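You operate a simulated robot arm through the tools that you are given. There is no shell and no other tool. Be economical: measure what you need, move in short steps, check, and stop when the job is done.

You are at the controls of a simulated two-armed robot. One attempt, no reset.

Task
Pick up the pen with one hand, pass it to the other hand and put it on the table right of the large jack. Take the hose joint and leave it on the tiled bench. Fetch the lidded dish from the tiled bench and set it on the top of the bench. Close the right door. Any order will do.
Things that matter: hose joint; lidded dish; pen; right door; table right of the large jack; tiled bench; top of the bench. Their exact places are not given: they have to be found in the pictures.

Only the result counts: the job must be done as asked and must still hold three seconds after the hand-in. Knocking over, shifting, dropping, spilling or breaking anything else fails it.

Robot
Two 7-joint arms with two-finger parallel grippers on one trunk, on a base that drives. Base frame: it is fixed to the floor where the robot stands at the start and does not move with it; the origin is under the middle of the robot, x ahead of it, y to its left, z up. Lengths are in m, angles in degrees, forces in N, time in s.
The left shoulder is at the start at [-0.082, 0.119, 0.851], the right one opposite. With the tool pointing down near the work surface each hand reaches from about 0.1 to 0.58 m from the robot's upright axis, wherever it stands, measured 20 degrees to its own side. Places, roughly: hose joint (10x4x4 cm) [0.9, 1.9, 0.8]; lidded dish (6x6x4 cm) [0.9, -1.2, 0.6]; pen (3x3x13 cm) [0.5, 0.1, 0.8]; right door [-0.2, 3.8, 0.5]; table right of the large jack (15x15 cm) [0.94, 1.04, 0.76]; tiled bench [1.1, -1.7, 0.6]; top of the bench [4.1, 0.5, 0.8]. Payload 3.43 kg a hand.
The tool frame of a hand sits at the grasp point between the pads (the TCP): z along the fingers, y along the line on which they close. The tips reach 0.03 m beyond it. Largest opening 0.094 m; finger width 0.028, thickness 0.01; the body of the gripper, 0.05 by 0.096 m, starts 0.055 m behind the TCP.
Orientation is told as [roll, pitch, yaw] about the base's x, y, z axes, in that order, counted from this pose: with the fingers straight down and closing along the base's y, the tool's x points along the base's -x, its y along +y and its z along -z.

Tools
- The arms move only by the tool nudge_tool. It takes "left_rows", "right_rows" or both (then of equal length, played together; a hand with none holds still); each is a list of rows, each an object of numbers (a shift or turn left out is 0, a gripper value left out holds the last): "ax", "ay", "az": the turn, a rotation vector about the base's x, y, z in degrees; "x", "y", "z": the shift along the base's x, y, z in m; "claw": the closure in counts, from 0 (fully open) to 255 (shut). In form: [{"ax": .., "ay": .., "az": .., "x": .., "y": .., "z": .., "claw": ..}, ...]. A call has 1 to 20 rows; each row is the pose to reach, as a shift and turn from the pose commanded when the call began. Each row takes 0.2 s and may step no farther than 0.05 m and 8.6 degrees from the row before; otherwise, or with a gripper value out of range, the whole call is refused. Where a pose cannot be reached the arm comes as near as it can. A force on the tool above 40 N (or 10 N above the force at the start of the call, whichever is more), or a blocked arm, ends the call early, and 0.2 s more pass. The fingers move at their own pace (about 0.153 m/s each) and stop on an object; they squeeze with about 35 N. The grip force told is the motor's: it shows also when the fingers shut on nothing. Time passes only in rows, and 0.2 s behind the last, so rows that repeat a pose let the fingers close. It gives the time, the measured TCP pose, the force on the tool (base axes), the opening and the grip force at its end, in the units of the frame above (readings bear some noise), with the torque about the TCP (base axes, N m) and any sound that the robot's microphone picked up.
- Cameras (640 x 400 px; columns grow to the right, rows downward): "scene" is now at [0.0222, 0.0122, 1.5469]; the picture's right is [0.17, -0.99, 0.00], its down [-0.85, -0.15, -0.51] and it looks along [0.50, 0.09, -0.86] (base axes); focal length 268 px, centre (320, 200). "left" rides on the left gripper at [0.076, -0.014, -0.103] in its tool frame; the picture's right is [0.18, 0.98, 0.00], its down [-0.75, 0.14, -0.64] and it looks along [-0.63, 0.12, 0.77] (tool axes); focal length 243 px, centre (320, 200). "right" rides on the right gripper at [0.076, 0.014, -0.102] in its tool frame; the picture's right is [-0.18, 0.98, 0.00], its down [-0.75, -0.14, -0.64] and it looks along [-0.63, -0.12, 0.77] (tool axes); focal length 243 px, centre (320, 200).
- snapshot(camera): a new picture of that camera. It takes no simulated time.
- move_column(by): slides the trunk up (or, below 0, down) by that many m; the arms and the scene camera ride with it, the base frame stays. It gives what a move gives, with no picture.
- steer(legs): drives the robot by 1 to 6 legs, each [ahead, left, turn to the left] in m, m and degrees, along the robot's own axes; the way and the turn of a leg run together, so that a leg with both is an arc; at most 1.5 m and 180 degrees a leg. The arms and the cameras ride along, it lands a little off, and it stops where it bumps. It gives what a move gives.
- head_to(pan, tilt): turns the head with the scene camera to pan (to the left, within 143 degrees either way) and tilt (down, from -29 to 69), counted from straight ahead of the robot. It gives what a move gives.
- locate(camera, pixels): for up to 12 pixels [column, row] of the newest picture of that camera ("zoom" is the newest enlarged one), the place [x, y, z] in the base frame of the surface seen there, good to about 0.002 m. It takes no simulated time.
- inspect(camera, box): a new picture of the part [left, top, right, bottom] of that camera's present view, enlarged. It takes no simulated time.
- sign_off(): hands the job in; it is judged then, once.

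Work in short steps. Measure before you move; look again where a grasp or a placing could have gone wrong, and mend it. You have 110 turns and 88 pictures in all, those below and enlarged ones among them. Open the grippers and draw the arms clear of the work before you hand the job in, unless the task says otherwise.

The tools are called after "Call:" as name(argument=value, ...) on one line, values as JSON. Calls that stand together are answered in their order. nudge_tool: Moves the arms, as the interface text tells. Its arguments: {"type":"object","properties":{"left_rows":{"type":"array"},"right_rows":{"type":"array"}},"required":[]} The other tools are called the same way: move_column (by) slides the trunk up or down; steer (legs) drives the base; head_to (pan, tilt) turns the head that bears the scene camera; snapshot (camera) takes a picture; locate (camera, pixels) gives the place of the surface under pixels of a picture; inspect (camera, box) takes an enlarged picture of a part of a camera's view; sign_off () hands the job in.

At the start:

```text
t: 0.0
left_position: [0.3558, 0.2401, 1.0249]
left_tcp_rot: [0.0, 0.0, 0.1]
left_force: [0.0, -0.4, -0.5]
left_wrist_torque: [0.03, -0.01, 0.02]
left_width: 0.0939
left_grip_force: 0.0
right_position: [0.2826, -0.0924, 1.0949]
right_tcp_rot: [0.0, 0.0, 0.0]
right_force: [0.1, 0.2, -0.2]
right_wrist_torque: [0.01, 0.0, 0.0]
right_width: 0.0937
right_grip_force: 0.0
trunk travel left (down, up): [-0.275, 0.06]
robot x, y, heading: [-0.0025, -0.0004, -0.3]
head pan, tilt: [9.8, 59.5]
```

scene: 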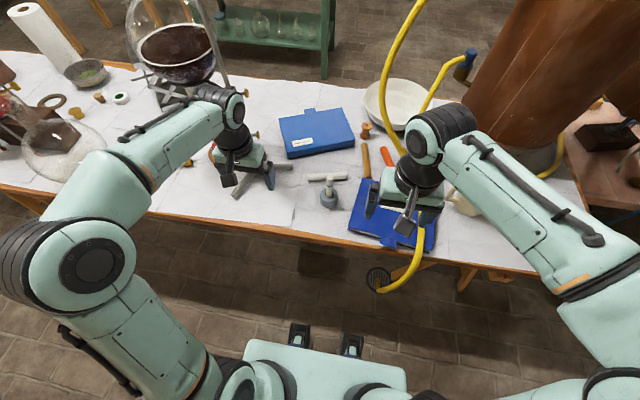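
right: 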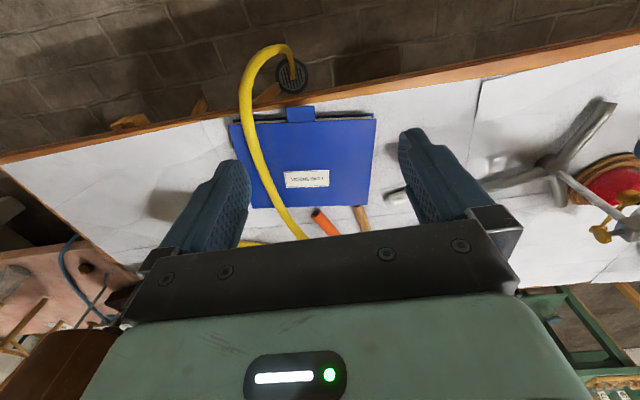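
left: 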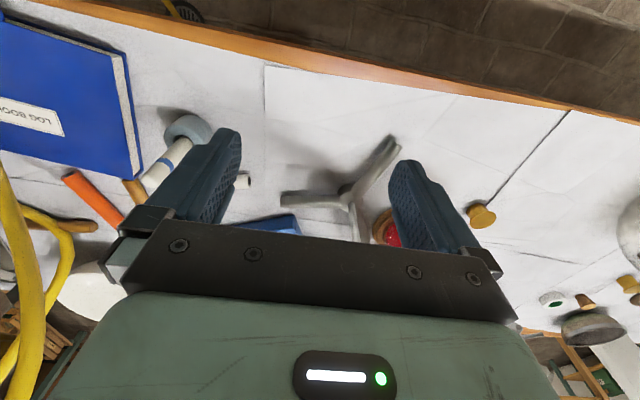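

The scene shows an orange stick and a brown stick near (385,158), close to the hose. I enlarge that region to identify the pen.

Call:
inspect(camera="scene", box=[270, 90, 470, 260])

Call:
locate(camera="scene", pixels=[[386, 152], [366, 160], [325, 178], [330, 197], [366, 130], [270, 180], [245, 215], [420, 245], [280, 230]])

```text
2.35 times, centred on (370, 175) of scene
```

zoom: 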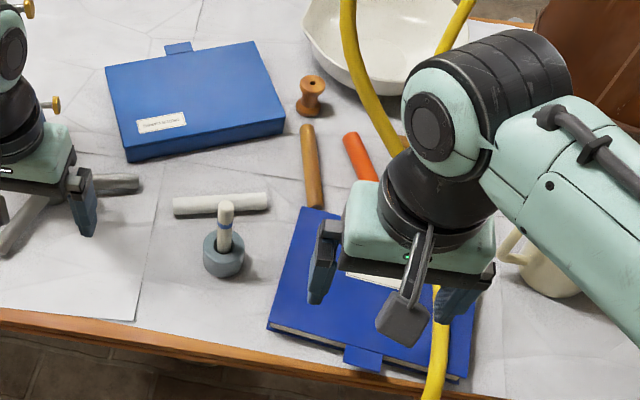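

```text
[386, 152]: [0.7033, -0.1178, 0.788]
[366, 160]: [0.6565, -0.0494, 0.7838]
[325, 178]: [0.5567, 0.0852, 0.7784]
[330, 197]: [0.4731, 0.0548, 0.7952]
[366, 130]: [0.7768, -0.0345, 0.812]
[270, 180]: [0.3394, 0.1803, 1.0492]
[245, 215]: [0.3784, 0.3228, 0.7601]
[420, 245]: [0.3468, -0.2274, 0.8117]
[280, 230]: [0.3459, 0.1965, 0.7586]
```

A pale stick stands in a small grey holder near (330,190), which is probably the pen. I enlarge it and measure it.

Call:
inspect(camera="scene", box=[300, 160, 360, 220])

Call:
inspect(camera="left", box=[100, 80, 260, 220])

```text
6.67 times, centred on (330, 190) of scene
```

zoom: 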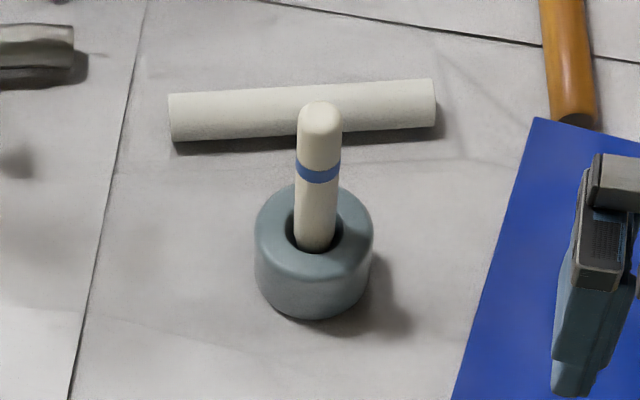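

```text
2.86 times, centred on (180, 150) of left
```

zoom: 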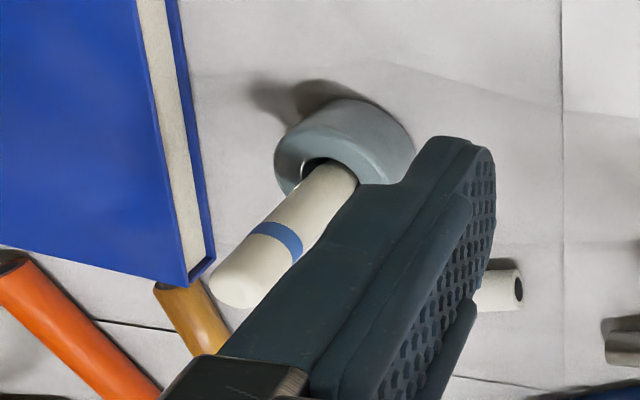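

The pen is upright in its grey holder. I measure its tip, the holder rim and the table around it.

Call:
locate(camera="scene", pixels=[[330, 171], [330, 173], [330, 176], [330, 180], [325, 181], [334, 181], [329, 186], [325, 183], [329, 189], [335, 170], [340, 200], [318, 200]])

Call:
head_to(pan=40, tilt=35)

Call:
snapshot(camera="scene")

```text
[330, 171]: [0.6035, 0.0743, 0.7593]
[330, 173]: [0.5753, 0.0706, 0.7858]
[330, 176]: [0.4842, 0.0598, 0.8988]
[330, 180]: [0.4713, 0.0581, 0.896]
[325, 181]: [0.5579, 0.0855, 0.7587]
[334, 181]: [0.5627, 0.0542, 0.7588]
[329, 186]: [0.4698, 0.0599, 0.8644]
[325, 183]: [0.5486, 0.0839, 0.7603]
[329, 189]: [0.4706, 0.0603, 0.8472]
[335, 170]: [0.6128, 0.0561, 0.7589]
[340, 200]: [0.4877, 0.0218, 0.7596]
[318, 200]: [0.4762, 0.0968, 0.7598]
```

```text
t: 0.9
left_position: [0.3564, 0.2416, 1.0262]
left_tcp_rot: [0.0, 0.1, 0.0]
left_force: [0.6, 0.2, -0.7]
left_wrist_torque: [0.01, 0.01, 0.0]
left_width: 0.0937
left_grip_force: 0.1
right_position: [0.2818, -0.0939, 1.0953]
right_tcp_rot: [0.0, 0.0, 0.0]
right_force: [-0.1, 0.1, 0.1]
right_wrist_torque: [0.01, -0.01, 0.0]
right_width: 0.094
right_grip_force: 0.0
trunk travel left (down, up): [-0.275, 0.06]
robot x, y, heading: [-0.0003, 0.002, 0.3]
head pan, tilt: [40.0, 35.0]
```

```text
81 pictures are left
```

scene: 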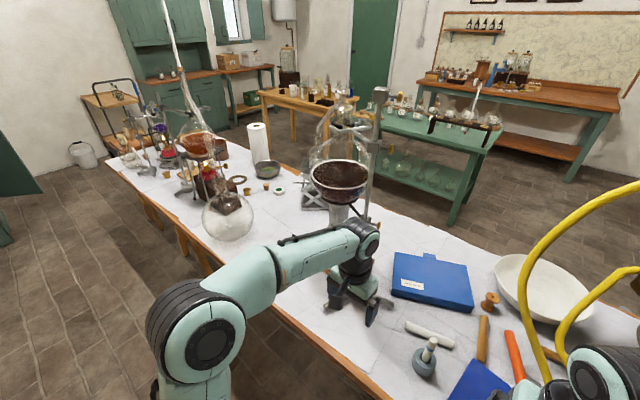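

The long table, jack with flask and far benches are visible. I measure table edges, the jack surroundings and the floor to plan routes.

Call:
locate(camera="scene", pixels=[[370, 385], [150, 212], [440, 226], [300, 178], [285, 240], [310, 200], [395, 215], [228, 212], [268, 168], [160, 175], [470, 240], [600, 100]])

Call:
inspect(camera="scene", box=[90, 80, 410, 280])

Call:
head_to(pan=-60, tilt=35)

Call:
snapshot(camera="scene")

```text
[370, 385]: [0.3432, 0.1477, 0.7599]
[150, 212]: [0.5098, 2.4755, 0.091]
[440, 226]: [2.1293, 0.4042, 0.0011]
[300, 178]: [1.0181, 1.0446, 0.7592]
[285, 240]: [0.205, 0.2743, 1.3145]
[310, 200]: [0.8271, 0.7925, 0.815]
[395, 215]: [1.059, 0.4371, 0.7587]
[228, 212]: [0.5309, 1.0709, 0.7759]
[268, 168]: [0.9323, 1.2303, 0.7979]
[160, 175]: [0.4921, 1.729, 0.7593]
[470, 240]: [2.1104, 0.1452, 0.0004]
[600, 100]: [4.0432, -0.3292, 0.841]
```

```text
2.00 times, centred on (250, 180) of scene
```

zoom: 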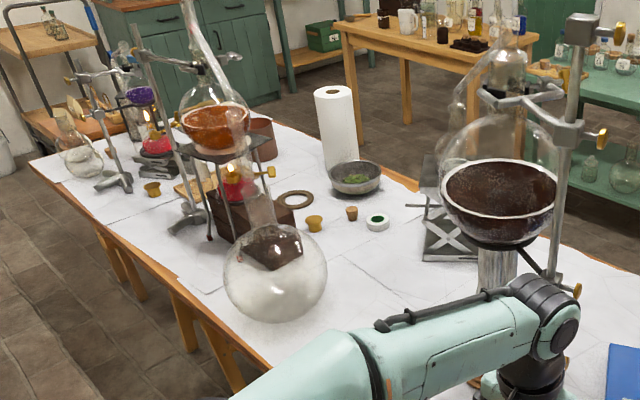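

```text
t: 2.7
left_position: [0.356, 0.241, 1.026]
left_tcp_rot: [0.0, 0.1, 0.0]
left_force: [-0.3, 0.3, -0.5]
left_wrist_torque: [-0.01, 0.01, 0.01]
left_width: 0.0937
left_grip_force: 0.0
right_position: [0.282, -0.0924, 1.0959]
right_tcp_rot: [0.0, 0.0, 0.1]
right_force: [0.0, -0.6, 0.2]
right_wrist_torque: [0.0, -0.04, 0.02]
right_width: 0.0939
right_grip_force: 0.0
trunk travel left (down, up): [-0.275, 0.06]
robot x, y, heading: [-0.0004, 0.0017, 0.2]
head pan, tilt: [-60.0, 35.0]
```

```text
79 pictures are left
```

scene: 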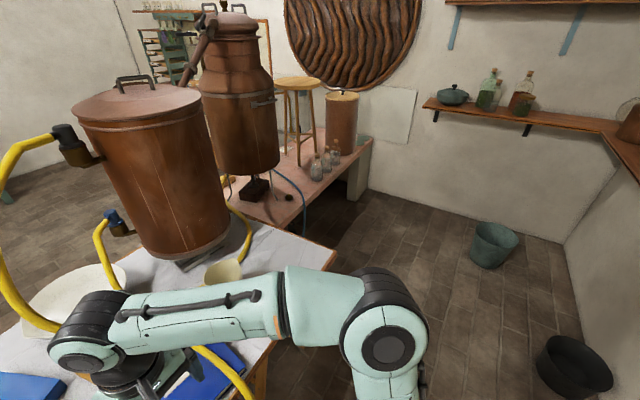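

The pen stands at about (0.483, 0.059), top z 0.90. I bring the left hand over it at a safe height.

Call:
nudge_tool(left_rows=[{"x": 0.03, "y": -0.035}, {"x": 0.06, "y": -0.07}, {"x": 0.09, "y": -0.11}, {"x": 0.11, "y": -0.15}, {"x": 0.126, "y": -0.182}, {"x": 0.126, "y": -0.182}, {"x": 0.126, "y": -0.182, "z": -0.03}])

Call:
snapshot(camera="left")

Call:
head_to(pan=5, tilt=55)

Call:
snapshot(camera="scene")

```text
t: 4.3
left_position: [0.4818, 0.0593, 0.9962]
left_tcp_rot: [0.0, 0.0, 0.0]
left_force: [-0.5, 0.0, -0.3]
left_wrist_torque: [0.04, 0.01, -0.03]
left_width: 0.0939
left_grip_force: 0.0
right_position: [0.2833, -0.0936, 1.0948]
right_tcp_rot: [0.1, 0.0, 0.0]
right_force: [0.1, 0.1, 0.1]
right_wrist_torque: [0.02, 0.03, -0.01]
right_width: 0.0941
right_grip_force: 0.0
trunk travel left (down, up): [-0.275, 0.06]
robot x, y, heading: [0.0, -0.001, 0.1]
head pan, tilt: [-60.0, 35.0]
```

```text
78 pictures are left
```

left: 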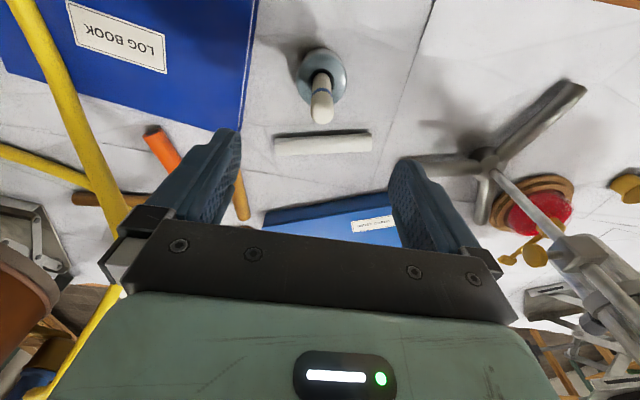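

```text
t: 5.7
left_position: [0.4823, 0.0594, 0.9962]
left_tcp_rot: [0.0, 0.1, -0.1]
left_force: [0.1, -0.4, 0.1]
left_wrist_torque: [-0.02, 0.0, 0.01]
left_width: 0.094
left_grip_force: 0.1
right_position: [0.2815, -0.093, 1.0941]
right_tcp_rot: [0.1, 0.0, 0.0]
right_force: [0.5, -0.3, 0.4]
right_wrist_torque: [0.01, 0.01, 0.01]
right_width: 0.0939
right_grip_force: 0.0
trunk travel left (down, up): [-0.275, 0.06]
robot x, y, heading: [-0.0025, -0.0025, 0.2]
head pan, tilt: [5.0, 55.0]
```

```text
77 pictures are left
```

scene: 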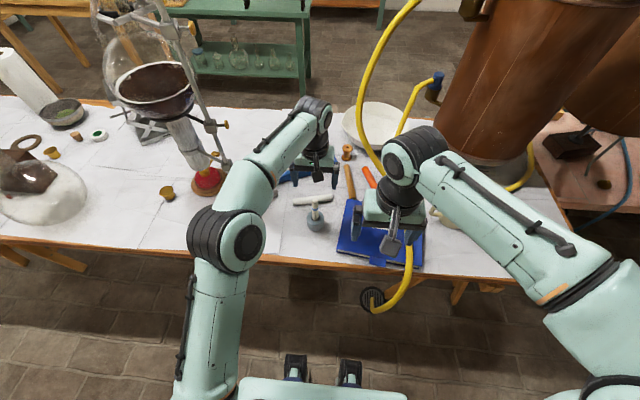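

In the left picture the pen tip sits at (322,113), almost exactly under the TCP line. I measure it to confirm.

Call:
locate(camera="left", pixels=[[322, 113], [322, 118], [314, 105], [330, 105], [321, 95], [304, 75], [342, 75], [321, 66]])

```text
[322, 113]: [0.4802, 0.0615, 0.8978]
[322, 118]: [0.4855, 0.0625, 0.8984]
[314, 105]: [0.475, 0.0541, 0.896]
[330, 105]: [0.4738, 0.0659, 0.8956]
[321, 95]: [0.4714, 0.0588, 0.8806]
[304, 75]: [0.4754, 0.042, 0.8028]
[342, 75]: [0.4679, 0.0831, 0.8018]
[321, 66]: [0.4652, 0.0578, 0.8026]
```

The pen's axis is at (0.480, 0.060) with its top at 0.898. I descend so that the TCP is at 0.878 and close.

Call:
nudge_tool(left_rows=[{"x": -0.002, "y": 0.001, "z": -0.04}, {"x": -0.002, "y": 0.001, "z": -0.08}, {"x": -0.002, "y": 0.001, "z": -0.118}, {"x": -0.002, "y": 0.001, "z": -0.118, "claw": 255}, {"x": -0.002, "y": 0.001, "z": -0.118}, {"x": -0.002, "y": 0.001, "z": -0.118}, {"x": -0.002, "y": 0.001, "z": -0.118}])

Call:
snapshot(camera="left")

```text
t: 7.3
left_position: [0.4817, 0.0587, 0.8769]
left_tcp_rot: [0.1, -0.1, 0.0]
left_force: [0.2, 0.6, 0.4]
left_wrist_torque: [0.02, 0.0, -0.03]
left_width: 0.0192
left_grip_force: 35.2
right_position: [0.2821, -0.0935, 1.0942]
right_tcp_rot: [0.0, -0.1, -0.1]
right_force: [-0.2, 0.0, -0.6]
right_wrist_torque: [0.0, -0.01, 0.01]
right_width: 0.0942
right_grip_force: 0.0
trunk travel left (down, up): [-0.275, 0.06]
robot x, y, heading: [-0.0008, -0.0013, -0.0]
head pan, tilt: [5.0, 55.0]
```

```text
76 pictures are left
```

left: 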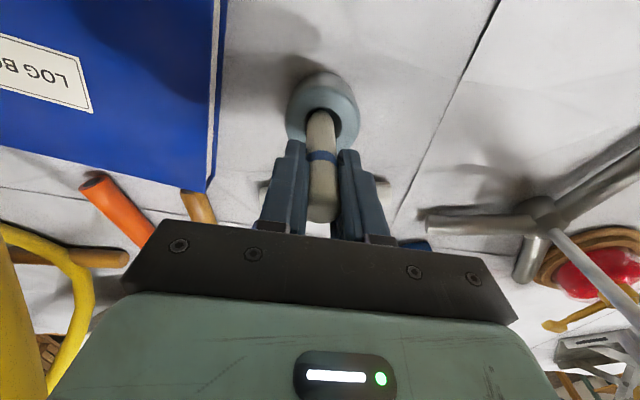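

The pen is held (opening 0.019). I lift it clear of the holder and check it came along.

Call:
nudge_tool(left_rows=[{"z": 0.04}, {"z": 0.08}, {"z": 0.12}, {"z": 0.16}, {"z": 0.2}, {"z": 0.2}])

Call:
steer(legs=[[-0.35, 0, 0]])

Call:
snapshot(camera="scene")

```text
t: 8.7
left_position: [0.4818, 0.0615, 1.0777]
left_tcp_rot: [0.0, 0.2, 0.1]
left_force: [0.2, 0.8, -0.1]
left_wrist_torque: [0.01, 0.01, 0.0]
left_width: 0.0192
left_grip_force: 35.2
right_position: [0.2828, -0.092, 1.0957]
right_tcp_rot: [0.1, 0.0, 0.0]
right_force: [-0.7, 0.5, 0.2]
right_wrist_torque: [0.0, -0.03, 0.0]
right_width: 0.094
right_grip_force: 0.0
trunk travel left (down, up): [-0.275, 0.06]
robot x, y, heading: [0.0019, 0.0032, -0.2]
head pan, tilt: [5.0, 55.0]
```

```text
t: 10.9
left_position: [0.131, 0.0608, 1.0766]
left_tcp_rot: [0.0, 0.0, 0.0]
left_force: [0.1, -0.7, -0.4]
left_wrist_torque: [0.05, -0.03, 0.02]
left_width: 0.0186
left_grip_force: 35.1
right_position: [-0.0689, -0.0928, 1.0945]
right_tcp_rot: [0.1, 0.0, 0.1]
right_force: [-0.6, 0.3, -0.1]
right_wrist_torque: [-0.02, -0.01, 0.0]
right_width: 0.0938
right_grip_force: 0.1
trunk travel left (down, up): [-0.275, 0.06]
robot x, y, heading: [-0.3511, 0.0011, 0.1]
head pan, tilt: [5.0, 55.0]
```

```text
75 pictures are left
```

scene: 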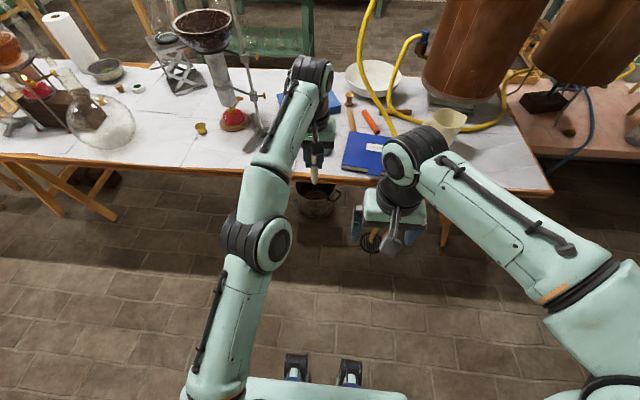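

The pen came along. Now I turn the left hand so the pen points toward -y in front of the robot, at x 0.01, y 0.12, z 1.05.

Call:
nudge_tool(left_rows=[{"ax": -8, "x": -0.01, "y": 0.01}, {"ax": -16, "x": -0.02, "y": 0.02}, {"ax": -24, "x": -0.03, "y": 0.03}, {"ax": -32, "x": -0.04, "y": 0.04}, {"ax": -40, "x": -0.05, "y": 0.05}, {"ax": -48, "x": -0.06, "y": 0.06}, {"ax": -56, "x": -0.07, "y": 0.06}, {"ax": -64, "x": -0.08, "y": 0.06}, {"ax": -72, "x": -0.09, "y": 0.06, "z": -0.01}, {"ax": -80, "x": -0.1, "y": 0.06, "z": -0.02}, {"ax": -88, "x": -0.11, "y": 0.06, "z": -0.03}, {"ax": -90, "x": -0.12, "y": 0.06, "z": -0.03}, {"ax": -90, "x": -0.12, "y": 0.06, "z": -0.03}])

Call:
snapshot(camera="scene")

```text
t: 13.8
left_position: [0.0102, 0.1211, 1.0455]
left_tcp_rot: [-90.1, 0.0, 0.1]
left_force: [-0.1, 0.7, 0.1]
left_wrist_torque: [0.01, -0.01, -0.04]
left_width: 0.019
left_grip_force: 35.3
right_position: [-0.0683, -0.0928, 1.0956]
right_tcp_rot: [0.1, 0.1, 0.1]
right_force: [-0.6, -0.3, -0.1]
right_wrist_torque: [-0.03, -0.02, 0.0]
right_width: 0.0941
right_grip_force: 0.2
trunk travel left (down, up): [-0.275, 0.06]
robot x, y, heading: [-0.348, 0.0004, -0.0]
head pan, tilt: [5.0, 55.0]
```

```text
74 pictures are left
```

scene: 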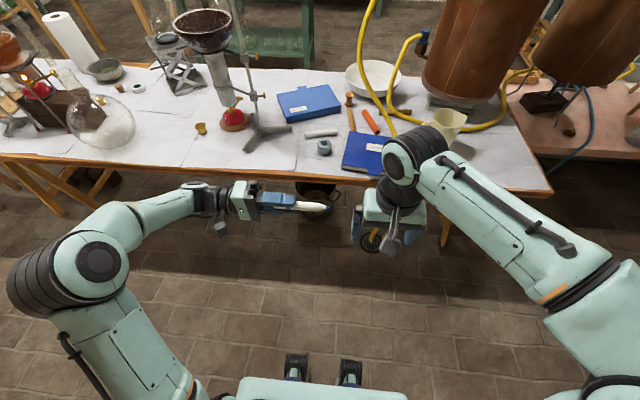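

The pen points along -y. Now I yaw the right hand 90 degrees while raising it.

Call:
nudge_tool(right_rows=[{"az": 8, "z": 0.01}, {"az": 16, "z": 0.02}, {"az": 24, "z": 0.03}, {"az": 32, "z": 0.04}, {"az": 40, "z": 0.05}, {"az": 48, "z": 0.06}, {"az": 56, "z": 0.07, "x": 0.02}, {"az": 64, "z": 0.07, "x": 0.04}, {"az": 72, "z": 0.07, "x": 0.06}, {"az": 80, "z": 0.07, "x": 0.078}, {"az": 88, "z": 0.07, "x": 0.078}, {"az": 90, "z": 0.07, "x": 0.078, "y": 0.03}, {"az": 90, "z": 0.07, "x": 0.078, "y": 0.07}, {"az": 90, "z": 0.07, "x": 0.078, "y": 0.11}, {"az": 90, "z": 0.07, "x": 0.078, "y": 0.13}, {"az": 90, "z": 0.07, "x": 0.078, "y": 0.13}])

Call:
snapshot(camera="scene")

Call:
snapshot(camera="right")

```text
t: 17.1
left_position: [0.0109, 0.1202, 1.0457]
left_tcp_rot: [-89.9, 0.0, 0.0]
left_force: [0.3, 0.0, 0.1]
left_wrist_torque: [0.0, 0.0, -0.04]
left_width: 0.0187
left_grip_force: 34.6
right_position: [0.0109, 0.0375, 1.1658]
right_tcp_rot: [0.0, 0.0, 90.0]
right_force: [0.3, 0.3, -0.4]
right_wrist_torque: [0.01, -0.04, 0.02]
right_width: 0.0939
right_grip_force: 0.1
trunk travel left (down, up): [-0.275, 0.06]
robot x, y, heading: [-0.3534, -0.0026, -0.0]
head pan, tilt: [5.0, 55.0]
```

```text
73 pictures are left
```

scene: 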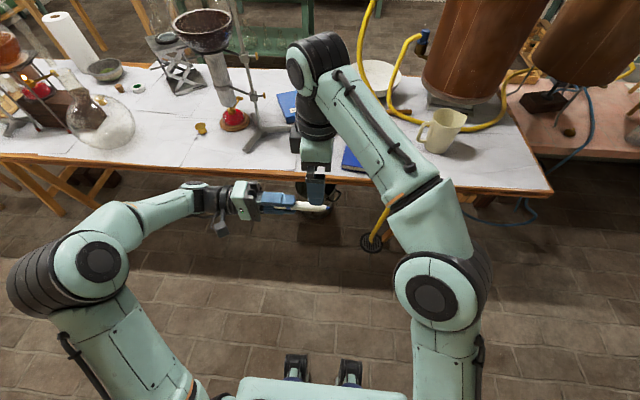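

```text
72 pictures are left
```

right: 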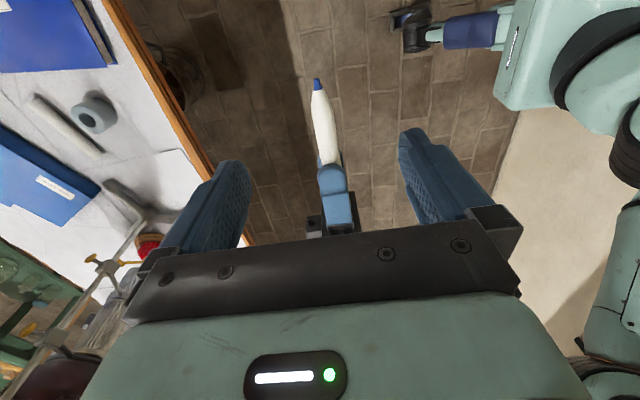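

The right picture shows the pen at column ~325, between the fingers. I measure where its free part lies.

Call:
locate(camera="right", pixels=[[318, 81], [319, 95], [322, 120], [326, 150], [328, 163], [332, 175]])

```text
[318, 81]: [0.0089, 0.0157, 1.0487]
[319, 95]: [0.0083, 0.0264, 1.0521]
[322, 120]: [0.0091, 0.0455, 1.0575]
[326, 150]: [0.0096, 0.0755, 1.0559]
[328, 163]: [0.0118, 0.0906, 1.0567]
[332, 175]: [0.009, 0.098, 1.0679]
```

The thick part spans y 0.04–0.09. I take it with the right hand at y 0.057, z 1.046, and close.

Call:
nudge_tool(right_rows=[{"y": 0.02, "z": -0.03, "x": -0.001}, {"y": 0.02, "z": -0.07, "x": -0.001}, {"y": 0.02, "z": -0.1, "x": -0.001}, {"y": 0.02, "z": -0.12, "x": -0.001}, {"y": 0.02, "z": -0.12, "x": -0.001, "claw": 255}, {"y": 0.02, "z": -0.12, "x": -0.001}, {"y": 0.02, "z": -0.12, "x": -0.001}, {"y": 0.02, "z": -0.12, "x": -0.001}, {"y": 0.02, "z": -0.12, "x": -0.001}])

Call:
snapshot(camera="right")

```text
t: 19.1
left_position: [0.0107, 0.1212, 1.0467]
left_tcp_rot: [-90.0, 0.0, 0.0]
left_force: [4.1, 1.2, 1.5]
left_wrist_torque: [-0.35, 0.02, 0.27]
left_width: 0.0191
left_grip_force: 34.7
right_position: [0.0104, 0.0543, 1.0432]
right_tcp_rot: [0.0, 0.0, 90.0]
right_force: [-4.4, -1.3, -0.8]
right_wrist_torque: [0.28, -0.02, 0.02]
right_width: 0.0235
right_grip_force: 34.8
trunk travel left (down, up): [-0.275, 0.06]
robot x, y, heading: [-0.3538, 0.0019, -0.5]
head pan, tilt: [5.0, 55.0]
```

```text
71 pictures are left
```

right: 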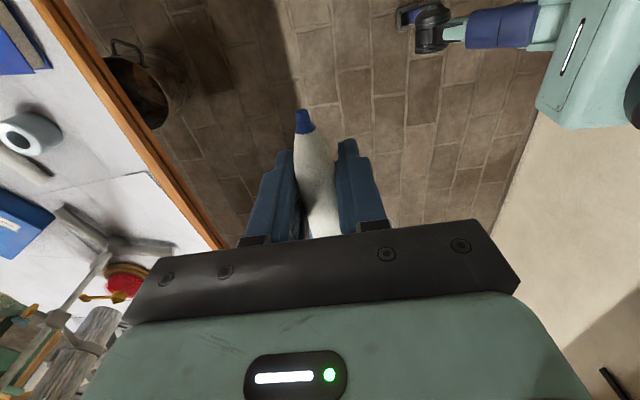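

Both hands hold the pen (right opening 0.0235). I open the left hand and draw it back along +y.

Call:
nudge_tool(left_rows=[{"claw": 0}, {}, {}, {"y": 0.04}, {"y": 0.08}, {"y": 0.12}, {"y": 0.15}, {"y": 0.15}])

Call:
snapshot(camera="scene")

```text
t: 20.9
left_position: [0.0113, 0.2711, 1.0488]
left_tcp_rot: [-90.0, 0.1, -0.1]
left_force: [-0.5, 0.0, 0.3]
left_wrist_torque: [-0.01, 0.01, -0.01]
left_width: 0.0941
left_grip_force: 0.0
right_position: [0.008, 0.055, 1.0434]
right_tcp_rot: [-0.1, 0.1, 90.0]
right_force: [-0.1, 0.3, -0.5]
right_wrist_torque: [0.0, -0.04, 0.04]
right_width: 0.0232
right_grip_force: 35.0
trunk travel left (down, up): [-0.275, 0.06]
robot x, y, heading: [-0.3515, 0.0005, 0.1]
head pan, tilt: [5.0, 55.0]
```

```text
70 pictures are left
```

scene: 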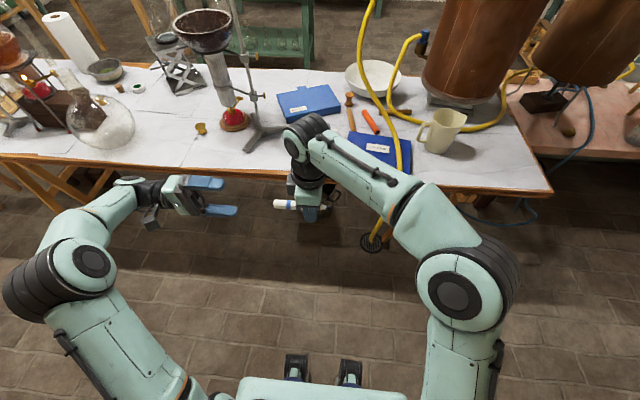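

Handover done. I fold the left hand back to pointing down, pull the right hand in, and look toward the left for the route and the right door.

Call:
nudge_tool(left_rows=[{"ax": 8}, {"ax": 16}, {"ax": 24}, {"ax": 32}, {"ax": 40}, {"ax": 48}, {"ax": 56}, {"ax": 64}, {"ax": 72}, {"ax": 80}, {"ax": 88, "x": -0.03}, {"ax": 90, "x": -0.06, "y": -0.02}, {"ax": 90, "x": -0.06, "y": -0.04}], right_rows=[{"z": 0.02}, {"z": 0.04}, {"y": -0.03, "z": 0.04}, {"y": -0.06, "z": 0.04}, {"y": -0.1, "z": 0.04}, {"y": -0.13, "z": 0.04, "x": -0.02}, {"y": -0.15, "z": 0.04, "x": -0.04}, {"y": -0.17, "z": 0.04, "x": -0.06}, {"y": -0.17, "z": 0.04, "x": -0.06}, {"y": -0.17, "z": 0.04, "x": -0.06}, {"y": -0.17, "z": 0.04, "x": -0.06}, {"y": -0.17, "z": 0.04, "x": -0.06}, {"y": -0.17, "z": 0.04, "x": -0.06}])

Call:
head_to(pan=80, tilt=20)

Call:
snapshot(camera="scene")

```text
t: 23.8
left_position: [-0.0485, 0.2316, 1.0473]
left_tcp_rot: [0.0, 0.0, 0.0]
left_force: [0.7, -0.5, -0.3]
left_wrist_torque: [-0.02, 0.0, 0.02]
left_width: 0.0938
left_grip_force: 0.1
right_position: [-0.0517, -0.114, 1.0848]
right_tcp_rot: [0.1, 0.0, 90.0]
right_force: [0.3, -0.2, 0.2]
right_wrist_torque: [0.0, 0.01, 0.02]
right_width: 0.0233
right_grip_force: 35.2
trunk travel left (down, up): [-0.275, 0.06]
robot x, y, heading: [-0.3502, -0.0025, 0.0]
head pan, tilt: [5.0, 55.0]
```

```text
t: 25.2
left_position: [-0.0486, 0.2313, 1.0488]
left_tcp_rot: [0.0, 0.0, 0.0]
left_force: [-1.0, -0.2, -0.5]
left_wrist_torque: [0.0, -0.04, -0.04]
left_width: 0.0943
left_grip_force: 0.0
right_position: [-0.0532, -0.1149, 1.0834]
right_tcp_rot: [0.0, 0.0, 89.9]
right_force: [-0.3, 0.1, -0.4]
right_wrist_torque: [0.0, -0.03, 0.01]
right_width: 0.0234
right_grip_force: 35.0
trunk travel left (down, up): [-0.275, 0.06]
robot x, y, heading: [-0.3534, -0.0022, 0.0]
head pan, tilt: [80.0, 20.0]
```

```text
69 pictures are left
```

scene: 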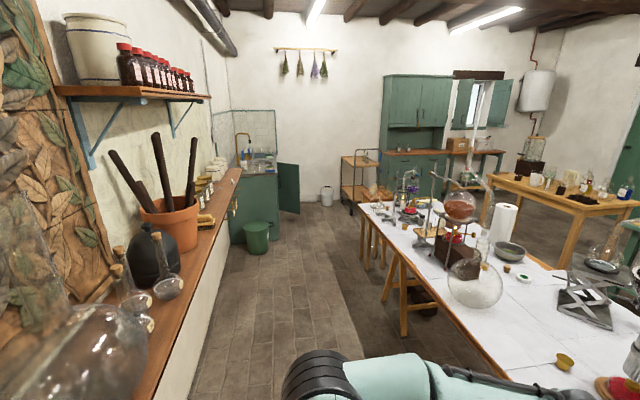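

The open green cupboard door shows at (288,188) beside the sink unit. I measure it, the shelf edge, the trolley and the table's far end.

Call:
locate(camera="scene", pixels=[[281, 185], [298, 190], [288, 210], [260, 190], [257, 238], [170, 330], [235, 175], [349, 210], [327, 190], [372, 245], [380, 205], [480, 228]])

Call:
inspect(camera="scene", box=[200, 130, 520, 330])

```text
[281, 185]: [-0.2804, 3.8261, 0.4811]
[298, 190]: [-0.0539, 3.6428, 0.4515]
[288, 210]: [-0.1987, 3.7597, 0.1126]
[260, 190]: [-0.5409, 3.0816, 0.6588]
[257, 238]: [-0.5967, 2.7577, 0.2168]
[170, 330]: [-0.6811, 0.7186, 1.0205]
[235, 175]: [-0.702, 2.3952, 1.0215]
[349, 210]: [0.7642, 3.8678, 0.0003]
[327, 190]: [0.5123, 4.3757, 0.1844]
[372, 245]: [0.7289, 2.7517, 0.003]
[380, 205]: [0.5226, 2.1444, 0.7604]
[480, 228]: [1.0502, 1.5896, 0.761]
```

```text
2.00 times, centred on (360, 230) of scene
```

zoom: 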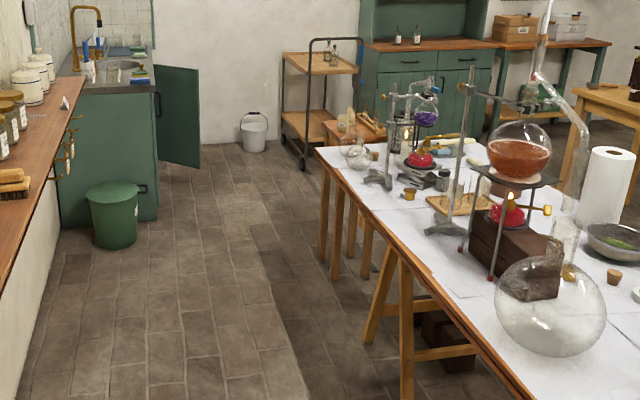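

The aisle is free from x -0.6 (shelf) to 0.33 (table). I move to its middle, turn left and drive toward the cupboard door.

Call:
steer(legs=[[0.22, 0, 0], [0, 0, 90], [1.4, 0, 0]])

Call:
head_to(pan=0, tilt=30)

Call:
snapshot(camera="scene")

```text
t: 37.3
left_position: [-0.3681, 1.698, 1.0479]
left_tcp_rot: [0.0, 0.0, 90.2]
left_force: [0.2, -0.2, -0.8]
left_wrist_torque: [0.0, 0.01, 0.0]
left_width: 0.094
left_grip_force: 0.1
right_position: [-0.0223, 1.6971, 1.0846]
right_tcp_rot: [0.0, 0.0, -179.8]
right_force: [0.2, -0.2, -0.8]
right_wrist_torque: [-0.02, 0.0, 0.0]
right_width: 0.0234
right_grip_force: 35.2
trunk travel left (down, up): [-0.275, 0.06]
robot x, y, heading: [-0.139, 1.3943, 90.2]
head pan, tilt: [80.0, 20.0]
```

```text
t: 38.8
left_position: [-0.3671, 1.6977, 1.0475]
left_tcp_rot: [0.1, 0.0, 90.2]
left_force: [-0.1, -0.2, 0.3]
left_wrist_torque: [-0.01, -0.01, 0.0]
left_width: 0.0941
left_grip_force: 0.0
right_position: [-0.0217, 1.6968, 1.0857]
right_tcp_rot: [-0.1, 0.0, -179.8]
right_force: [-0.1, 0.0, 0.3]
right_wrist_torque: [-0.04, 0.0, 0.01]
right_width: 0.0233
right_grip_force: 35.6
trunk travel left (down, up): [-0.275, 0.06]
robot x, y, heading: [-0.1326, 1.3967, 90.1]
head pan, tilt: [0.0, 30.0]
```

```text
67 pictures are left
```

scene: 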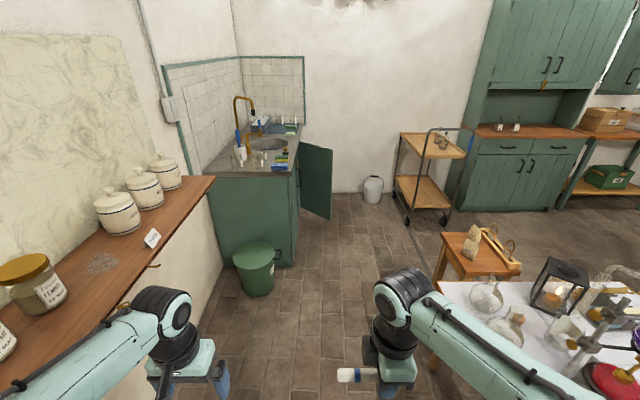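

The door panel is at (316,180). I drive on to about (-0.02, 2.85).

Call:
steer(legs=[[1.42, -0.12, 0]])

Call:
head_to(pan=8, tilt=45)

Call:
snapshot(camera="scene")

```text
t: 45.9
left_position: [-0.2683, 3.1107, 1.048]
left_tcp_rot: [0.1, 0.0, 91.1]
left_force: [-1.1, -0.4, 0.4]
left_wrist_torque: [-0.01, -0.01, 0.0]
left_width: 0.0937
left_grip_force: 0.1
right_position: [0.0768, 3.1143, 1.0842]
right_tcp_rot: [0.0, 0.0, -179.0]
right_force: [0.7, -0.3, -0.4]
right_wrist_torque: [0.03, -0.03, 0.0]
right_width: 0.0231
right_grip_force: 34.4
trunk travel left (down, up): [-0.275, 0.06]
robot x, y, heading: [-0.0301, 2.8119, 90.9]
head pan, tilt: [0.0, 30.0]
```

```text
t: 46.6
left_position: [-0.2682, 3.1108, 1.048]
left_tcp_rot: [0.0, 0.0, 90.9]
left_force: [-0.7, 0.1, 0.4]
left_wrist_torque: [-0.01, 0.02, -0.03]
left_width: 0.0939
left_grip_force: 0.0
right_position: [0.0779, 3.1153, 1.0845]
right_tcp_rot: [0.0, 0.0, -178.9]
right_force: [0.1, -0.7, -0.2]
right_wrist_torque: [-0.02, 0.01, 0.0]
right_width: 0.0231
right_grip_force: 34.8
trunk travel left (down, up): [-0.275, 0.06]
robot x, y, heading: [-0.0349, 2.8137, 90.9]
head pan, tilt: [8.0, 45.0]
```

```text
66 pictures are left
```

scene: 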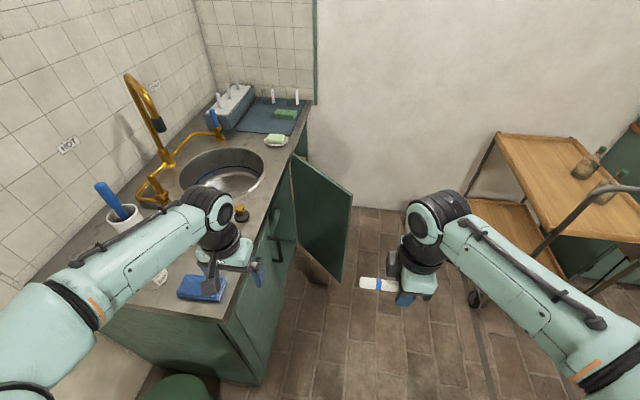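

The open door runs from its hinge near (295,158) to the free top corner (352,195). I measure door and counter.

Call:
locate(camera="scene", pixels=[[296, 160], [349, 197], [342, 260], [320, 210], [305, 200], [290, 180], [270, 260], [283, 220], [262, 235], [200, 285], [240, 212], [300, 130]])

Call:
inspect(camera="scene", box=[220, 120, 380, 300])

```text
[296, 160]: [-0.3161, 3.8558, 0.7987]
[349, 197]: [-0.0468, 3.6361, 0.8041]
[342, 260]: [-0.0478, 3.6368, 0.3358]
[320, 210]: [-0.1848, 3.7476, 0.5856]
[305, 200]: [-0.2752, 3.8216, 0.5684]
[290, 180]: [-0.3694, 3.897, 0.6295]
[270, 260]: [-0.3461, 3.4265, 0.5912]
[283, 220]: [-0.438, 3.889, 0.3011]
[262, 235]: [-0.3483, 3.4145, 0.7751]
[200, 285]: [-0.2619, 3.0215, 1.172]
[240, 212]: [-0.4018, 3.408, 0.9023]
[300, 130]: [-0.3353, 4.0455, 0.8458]
```

```text
2.22 times, centred on (300, 210) of scene
```

zoom: 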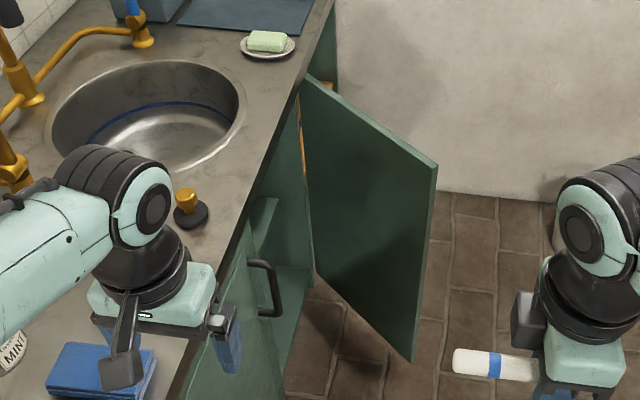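

The hinge is at about (-0.34,3.88) and the free edge at (-0.05,3.64). I must push its outer face toward -x, so I check how much room there is on the right side.

Call:
locate(camera="scene", pixels=[[500, 135], [472, 300], [550, 240], [630, 238], [400, 210]])

Call:
head_to(pan=-70, tilt=40)

Call:
snapshot(camera="scene")

```text
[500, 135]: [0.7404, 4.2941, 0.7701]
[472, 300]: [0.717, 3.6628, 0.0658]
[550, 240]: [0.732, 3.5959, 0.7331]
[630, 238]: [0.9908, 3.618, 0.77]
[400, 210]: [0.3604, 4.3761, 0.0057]
```

```text
t: 48.2
left_position: [-0.2694, 3.1107, 1.0464]
left_tcp_rot: [0.0, -0.1, 91.1]
left_force: [-0.1, 0.2, 0.2]
left_wrist_torque: [0.0, 0.0, -0.02]
left_width: 0.0939
left_grip_force: 0.1
right_position: [0.0778, 3.1139, 1.0845]
right_tcp_rot: [0.0, 0.0, -178.9]
right_force: [-0.9, -0.1, -0.7]
right_wrist_torque: [0.0, -0.01, -0.02]
right_width: 0.0233
right_grip_force: 35.0
trunk travel left (down, up): [-0.275, 0.06]
robot x, y, heading: [-0.0314, 2.8118, 91.1]
head pan, tilt: [-70.0, 40.0]
```

```text
64 pictures are left
```

scene: 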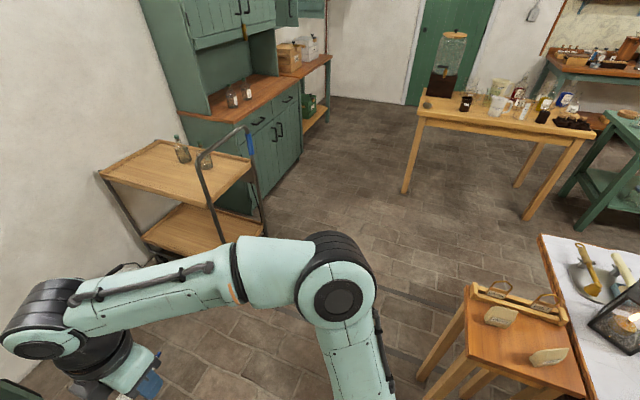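

Beyond there is a passage between trolley and stool toward the rear aisle. I measure both edges and the wooden table and green table.

Call:
locate(camera="scene", pixels=[[470, 285], [582, 398], [430, 375], [258, 238], [222, 243], [205, 160], [252, 130], [405, 192], [420, 98], [525, 218], [565, 195], [540, 240]])

```text
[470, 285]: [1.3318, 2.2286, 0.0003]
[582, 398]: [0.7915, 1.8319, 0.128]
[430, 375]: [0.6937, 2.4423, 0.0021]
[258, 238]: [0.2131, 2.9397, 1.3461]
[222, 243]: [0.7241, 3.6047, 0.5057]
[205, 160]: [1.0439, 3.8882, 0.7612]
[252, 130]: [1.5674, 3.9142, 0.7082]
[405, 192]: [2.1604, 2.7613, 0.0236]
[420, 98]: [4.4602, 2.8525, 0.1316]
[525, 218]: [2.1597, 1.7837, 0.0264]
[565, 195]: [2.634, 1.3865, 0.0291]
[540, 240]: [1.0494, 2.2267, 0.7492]
```

There's 0.85 m between stool and trolley, and room beside the door. I move away from the counter and turn to heading 150 to face the door's outer side.

Call:
steer(legs=[[0, -0.35, 0], [0.3, 0, 0], [0, 0, 59]])

Call:
move_column(by=-0.26)

Call:
head_to(pan=5, tilt=45)

Call:
snapshot(camera="scene")

```text
t: 56.1
left_position: [-0.0654, 3.0766, 1.0482]
left_tcp_rot: [0.0, 0.0, 149.8]
left_force: [-0.1, 0.4, 0.1]
left_wrist_torque: [-0.02, 0.0, 0.0]
left_width: 0.0937
left_grip_force: 0.1
right_position: [0.1106, 3.3729, 1.0848]
right_tcp_rot: [0.0, 0.0, -120.3]
right_force: [-0.7, 0.0, -0.8]
right_wrist_torque: [-0.02, 0.02, -0.04]
right_width: 0.0231
right_grip_force: 34.8
trunk travel left (down, up): [-0.275, 0.06]
robot x, y, heading: [0.3155, 3.1247, 149.8]
head pan, tilt: [-70.0, 40.0]
```

```text
t: 58.7
left_position: [-0.0655, 3.0753, 0.7875]
left_tcp_rot: [-0.1, 0.0, 149.7]
left_force: [-0.1, 0.7, 0.0]
left_wrist_torque: [0.01, -0.02, -0.03]
left_width: 0.0939
left_grip_force: 0.1
right_position: [0.1105, 3.3728, 0.8246]
right_tcp_rot: [0.1, 0.0, -120.2]
right_force: [-0.7, -1.3, -0.4]
right_wrist_torque: [0.0, 0.0, -0.01]
right_width: 0.0233
right_grip_force: 35.3
trunk travel left (down, up): [-0.015, 0.32]
robot x, y, heading: [0.3132, 3.1235, 149.5]
head pan, tilt: [-70.0, 40.0]
```

```text
t: 60.2
left_position: [-0.066, 3.0757, 0.7879]
left_tcp_rot: [-0.1, 0.0, 149.7]
left_force: [-0.8, 0.0, -1.0]
left_wrist_torque: [-0.01, 0.0, 0.01]
left_width: 0.0943
left_grip_force: 0.0
right_position: [0.1107, 3.3726, 0.8255]
right_tcp_rot: [0.0, -0.1, -120.2]
right_force: [0.6, 0.6, -1.4]
right_wrist_torque: [0.01, 0.03, -0.04]
right_width: 0.0233
right_grip_force: 35.6
trunk travel left (down, up): [-0.015, 0.32]
robot x, y, heading: [0.3132, 3.1235, 149.8]
head pan, tilt: [5.0, 45.0]
```

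```text
63 pictures are left
```

scene: 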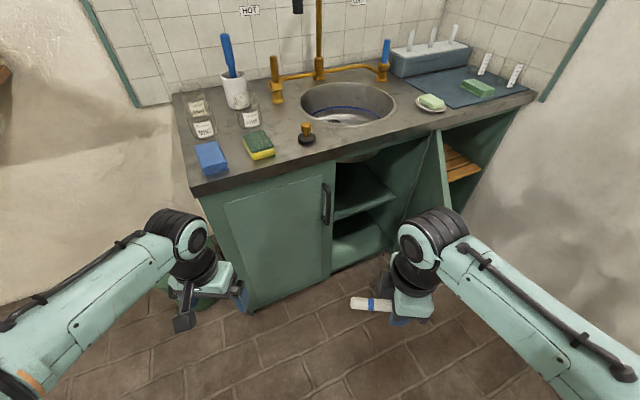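

The right door's edge is at (440,160) behind the right hand. I pull the right hand with the pen out to its side and tip the left hand's closed fingers forward for pushing.

Call:
nudge_tool(left_rows=[{"ax": 4, "ay": 6.93, "claw": 255, "x": -0.01}, {"ax": 8, "ay": 13.86, "x": -0.02, "y": 0.01}, {"ax": 12, "ay": 20.8, "x": -0.03, "y": 0.02}, {"ax": 16, "ay": 27.7, "x": -0.04, "y": 0.025, "z": -0.01}, {"ax": 20, "ay": 34.6, "x": -0.05, "y": 0.03, "z": -0.03}, {"ax": 24, "ay": 41.6, "x": -0.06, "y": 0.035, "z": -0.05}, {"ax": 28, "ay": 48.5, "x": -0.07, "y": 0.04, "z": -0.07}, {"ax": 32, "ay": 55.4, "x": -0.08, "y": 0.045, "z": -0.09}, {"ax": 36, "ay": 62.4, "x": -0.087, "y": 0.05, "z": -0.09}, {"ax": 36, "ay": 62.4, "x": -0.087, "y": 0.05, "z": -0.09}], right_rows=[{"x": 0.02, "y": 0.01, "z": 0.02}, {"x": 0.05, "y": 0.025, "z": 0.04}, {"x": 0.08, "y": 0.04, "z": 0.05}, {"x": 0.11, "y": 0.055, "z": 0.06}, {"x": 0.14, "y": 0.07, "z": 0.07}, {"x": 0.17, "y": 0.085, "z": 0.08}, {"x": 0.196, "y": 0.1, "z": 0.08}, {"x": 0.196, "y": 0.1, "z": 0.08}, {"x": 0.196, "y": 0.1, "z": 0.08}, {"x": 0.196, "y": 0.1, "z": 0.08}])

Call:
steer(legs=[[0.04, -0.25, 0]])

Call:
snapshot(camera="scene")

```text
t: 62.4
left_position: [-0.1511, 3.1259, 0.6982]
left_tcp_rot: [0.8, -72.1, 149.1]
left_force: [0.1, -0.2, 0.5]
left_wrist_torque: [0.02, -0.02, 0.03]
left_width: 0.0
left_grip_force: 33.5
right_position: [0.3074, 3.4724, 0.906]
right_tcp_rot: [0.1, -0.1, -120.2]
right_force: [0.4, 1.1, 0.9]
right_wrist_torque: [0.01, 0.01, -0.01]
right_width: 0.0234
right_grip_force: 35.0
trunk travel left (down, up): [-0.015, 0.32]
robot x, y, heading: [0.3131, 3.1254, 149.8]
head pan, tilt: [5.0, 45.0]
```

```text
t: 65.2
left_position: [-0.0589, 3.3619, 0.6992]
left_tcp_rot: [0.7, -72.0, 149.5]
left_force: [-0.6, -0.6, 0.9]
left_wrist_torque: [-0.01, -0.01, 0.02]
left_width: 0.0002
left_grip_force: 33.1
right_position: [0.399, 3.7101, 0.9051]
right_tcp_rot: [-0.1, -0.1, -120.0]
right_force: [0.1, 0.5, -1.3]
right_wrist_torque: [0.01, -0.01, 0.0]
right_width: 0.0232
right_grip_force: 35.2
trunk travel left (down, up): [-0.015, 0.32]
robot x, y, heading: [0.4053, 3.3608, 150.2]
head pan, tilt: [5.0, 45.0]
```

```text
62 pictures are left
```

scene: 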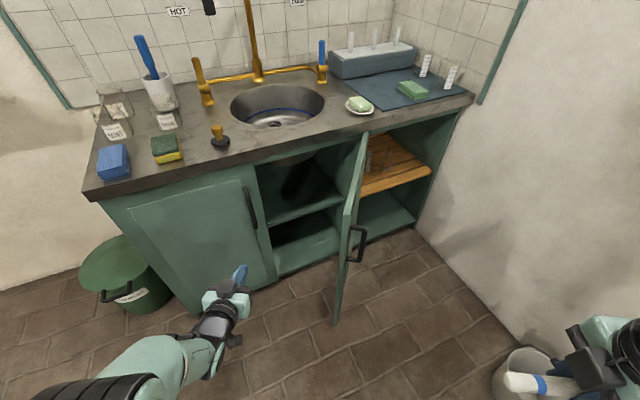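

Now the door is seen edge-on from (365,135) to (335,320), with its handle on the right face at (355,240). I measure the carcass to learn where the hinge really is.

Call:
locate(camera="scene", pixels=[[364, 138], [345, 205], [340, 260], [353, 245], [455, 118], [420, 215], [400, 165], [275, 270], [128, 225], [250, 205], [345, 180], [300, 160]])

Call:
inspect(camera="scene", box=[230, 80, 480, 330])

```text
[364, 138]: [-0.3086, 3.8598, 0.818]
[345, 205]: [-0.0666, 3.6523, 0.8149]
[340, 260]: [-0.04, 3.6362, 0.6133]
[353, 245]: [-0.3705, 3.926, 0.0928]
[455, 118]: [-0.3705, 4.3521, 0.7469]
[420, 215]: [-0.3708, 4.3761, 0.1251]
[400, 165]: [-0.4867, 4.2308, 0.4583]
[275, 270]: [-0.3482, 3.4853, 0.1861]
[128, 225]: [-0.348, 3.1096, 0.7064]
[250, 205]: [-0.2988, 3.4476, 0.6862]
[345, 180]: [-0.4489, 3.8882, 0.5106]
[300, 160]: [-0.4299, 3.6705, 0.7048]
```

```text
1.60 times, centred on (355, 205) of scene
```

zoom: 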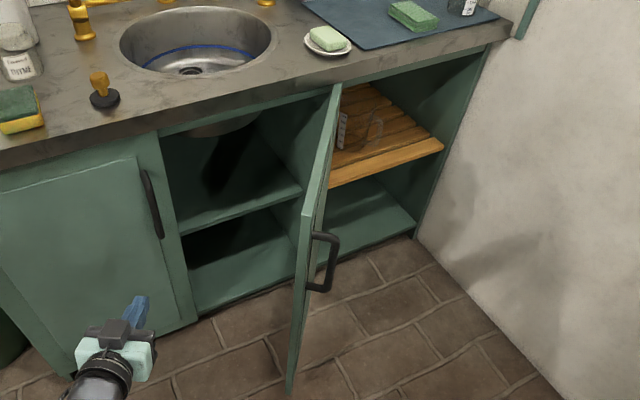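

The hinge is at y 3.88 and the door closes toward -y over the middle compartment. I bring the left hand around the free edge to its outer side.

Call:
nudge_tool(left_rows=[{"x": 0.05}, {"x": 0.1}, {"x": 0.14, "y": 0.02}, {"x": 0.16, "y": 0.06}, {"x": 0.16, "y": 0.11}, {"x": 0.16, "y": 0.16}, {"x": 0.16, "y": 0.21}, {"x": 0.16, "y": 0.26}, {"x": 0.16, "y": 0.31}, {"x": 0.16, "y": 0.355}, {"x": 0.15, "y": 0.385}, {"x": 0.15, "y": 0.385}])

Call:
snapshot(camera="scene")

```text
t: 66.5
left_position: [0.0624, 3.4647, 0.6911]
left_tcp_rot: [-21.4, -65.2, 177.7]
left_force: [0.2, -0.1, -0.6]
left_wrist_torque: [-0.02, -0.01, 0.03]
left_width: 0.0
left_grip_force: 33.1
left hand out of reach, approached as far as the arm can: row 1, 2, 3, 4, 5
right_position: [0.3974, 3.7116, 0.9056]
right_tcp_rot: [0.0, 0.0, -120.0]
right_force: [-0.1, -1.0, 0.3]
right_wrist_torque: [0.0, -0.01, 0.0]
right_width: 0.023
right_grip_force: 34.6
trunk travel left (down, up): [-0.015, 0.32]
robot x, y, heading: [0.4037, 3.3619, 149.8]
head pan, tilt: [5.0, 45.0]
stopped in row 6 (left hand): the arm was blocked; the commanded pose is now the measured one
```

```text
60 pictures are left
```

scene: 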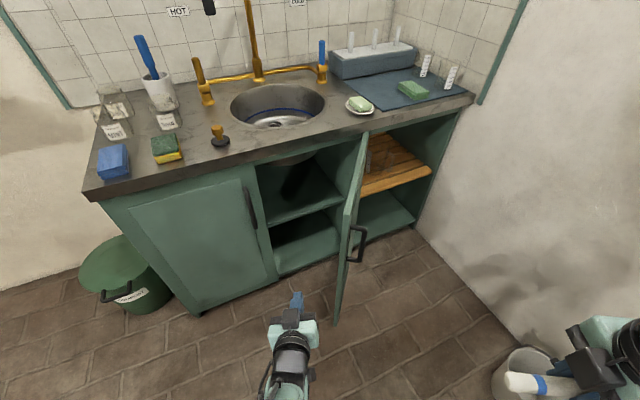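

The arm cannot fold that far with the fingers forward, so I turn the whole robot instead: bring the right hand in a little, then turn right 35 degrees.

Call:
nudge_tool(right_rows=[{"x": -0.04}, {"x": -0.08, "y": -0.01}, {"x": -0.127, "y": -0.019}, {"x": -0.127, "y": -0.019}])

Call:
steer(legs=[[0, 0, -35]])

Call:
head_to(pan=25, tilt=50)

Call:
snapshot(camera="scene")

```text
t: 67.5
left_position: [0.0615, 3.4657, 0.6912]
left_tcp_rot: [-21.3, -65.3, 177.6]
left_force: [-0.4, 0.0, -0.4]
left_wrist_torque: [-0.01, -0.01, 0.01]
left_width: 0.0001
left_grip_force: 33.3
right_position: [0.2718, 3.6935, 0.9039]
right_tcp_rot: [0.0, -0.1, -120.0]
right_force: [0.0, -0.2, 0.8]
right_wrist_torque: [0.0, 0.0, 0.0]
right_width: 0.0233
right_grip_force: 35.3
trunk travel left (down, up): [-0.015, 0.32]
robot x, y, heading: [0.4061, 3.3588, 149.6]
head pan, tilt: [5.0, 45.0]
```

```text
t: 69.6
left_position: [0.1852, 3.6431, 0.6918]
left_tcp_rot: [-21.3, -65.1, 142.3]
left_force: [0.5, 0.2, 0.3]
left_wrist_torque: [-0.02, 0.02, 0.0]
left_width: 0.0
left_grip_force: 33.2
right_position: [0.4893, 3.7092, 0.9044]
right_tcp_rot: [0.0, -0.1, -155.4]
right_force: [0.2, -0.5, -0.6]
right_wrist_torque: [0.0, 0.02, -0.01]
right_width: 0.0229
right_grip_force: 36.0
trunk travel left (down, up): [-0.015, 0.32]
robot x, y, heading: [0.4012, 3.3632, 114.5]
head pan, tilt: [5.0, 45.0]
```

```text
t: 70.4
left_position: [0.1853, 3.643, 0.6909]
left_tcp_rot: [-21.3, -65.2, 142.3]
left_force: [-0.4, 0.4, -0.4]
left_wrist_torque: [-0.01, -0.01, 0.01]
left_width: 0.0
left_grip_force: 32.8
right_position: [0.4883, 3.7096, 0.9044]
right_tcp_rot: [0.0, 0.1, -155.3]
right_force: [-0.2, 0.9, 1.1]
right_wrist_torque: [-0.02, -0.02, 0.02]
right_width: 0.0234
right_grip_force: 34.6
trunk travel left (down, up): [-0.015, 0.32]
robot x, y, heading: [0.404, 3.3603, 114.3]
head pan, tilt: [25.0, 50.0]
```

```text
59 pictures are left
```

scene: 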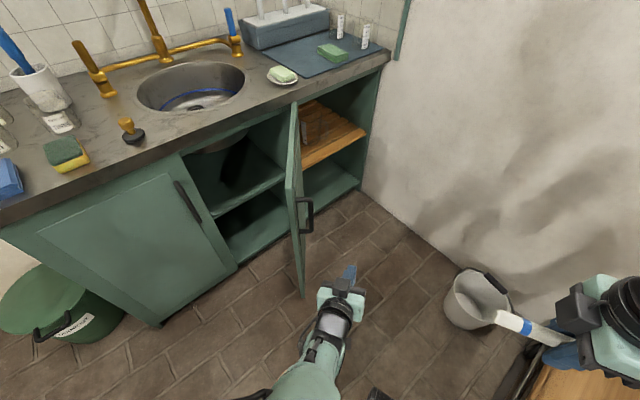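

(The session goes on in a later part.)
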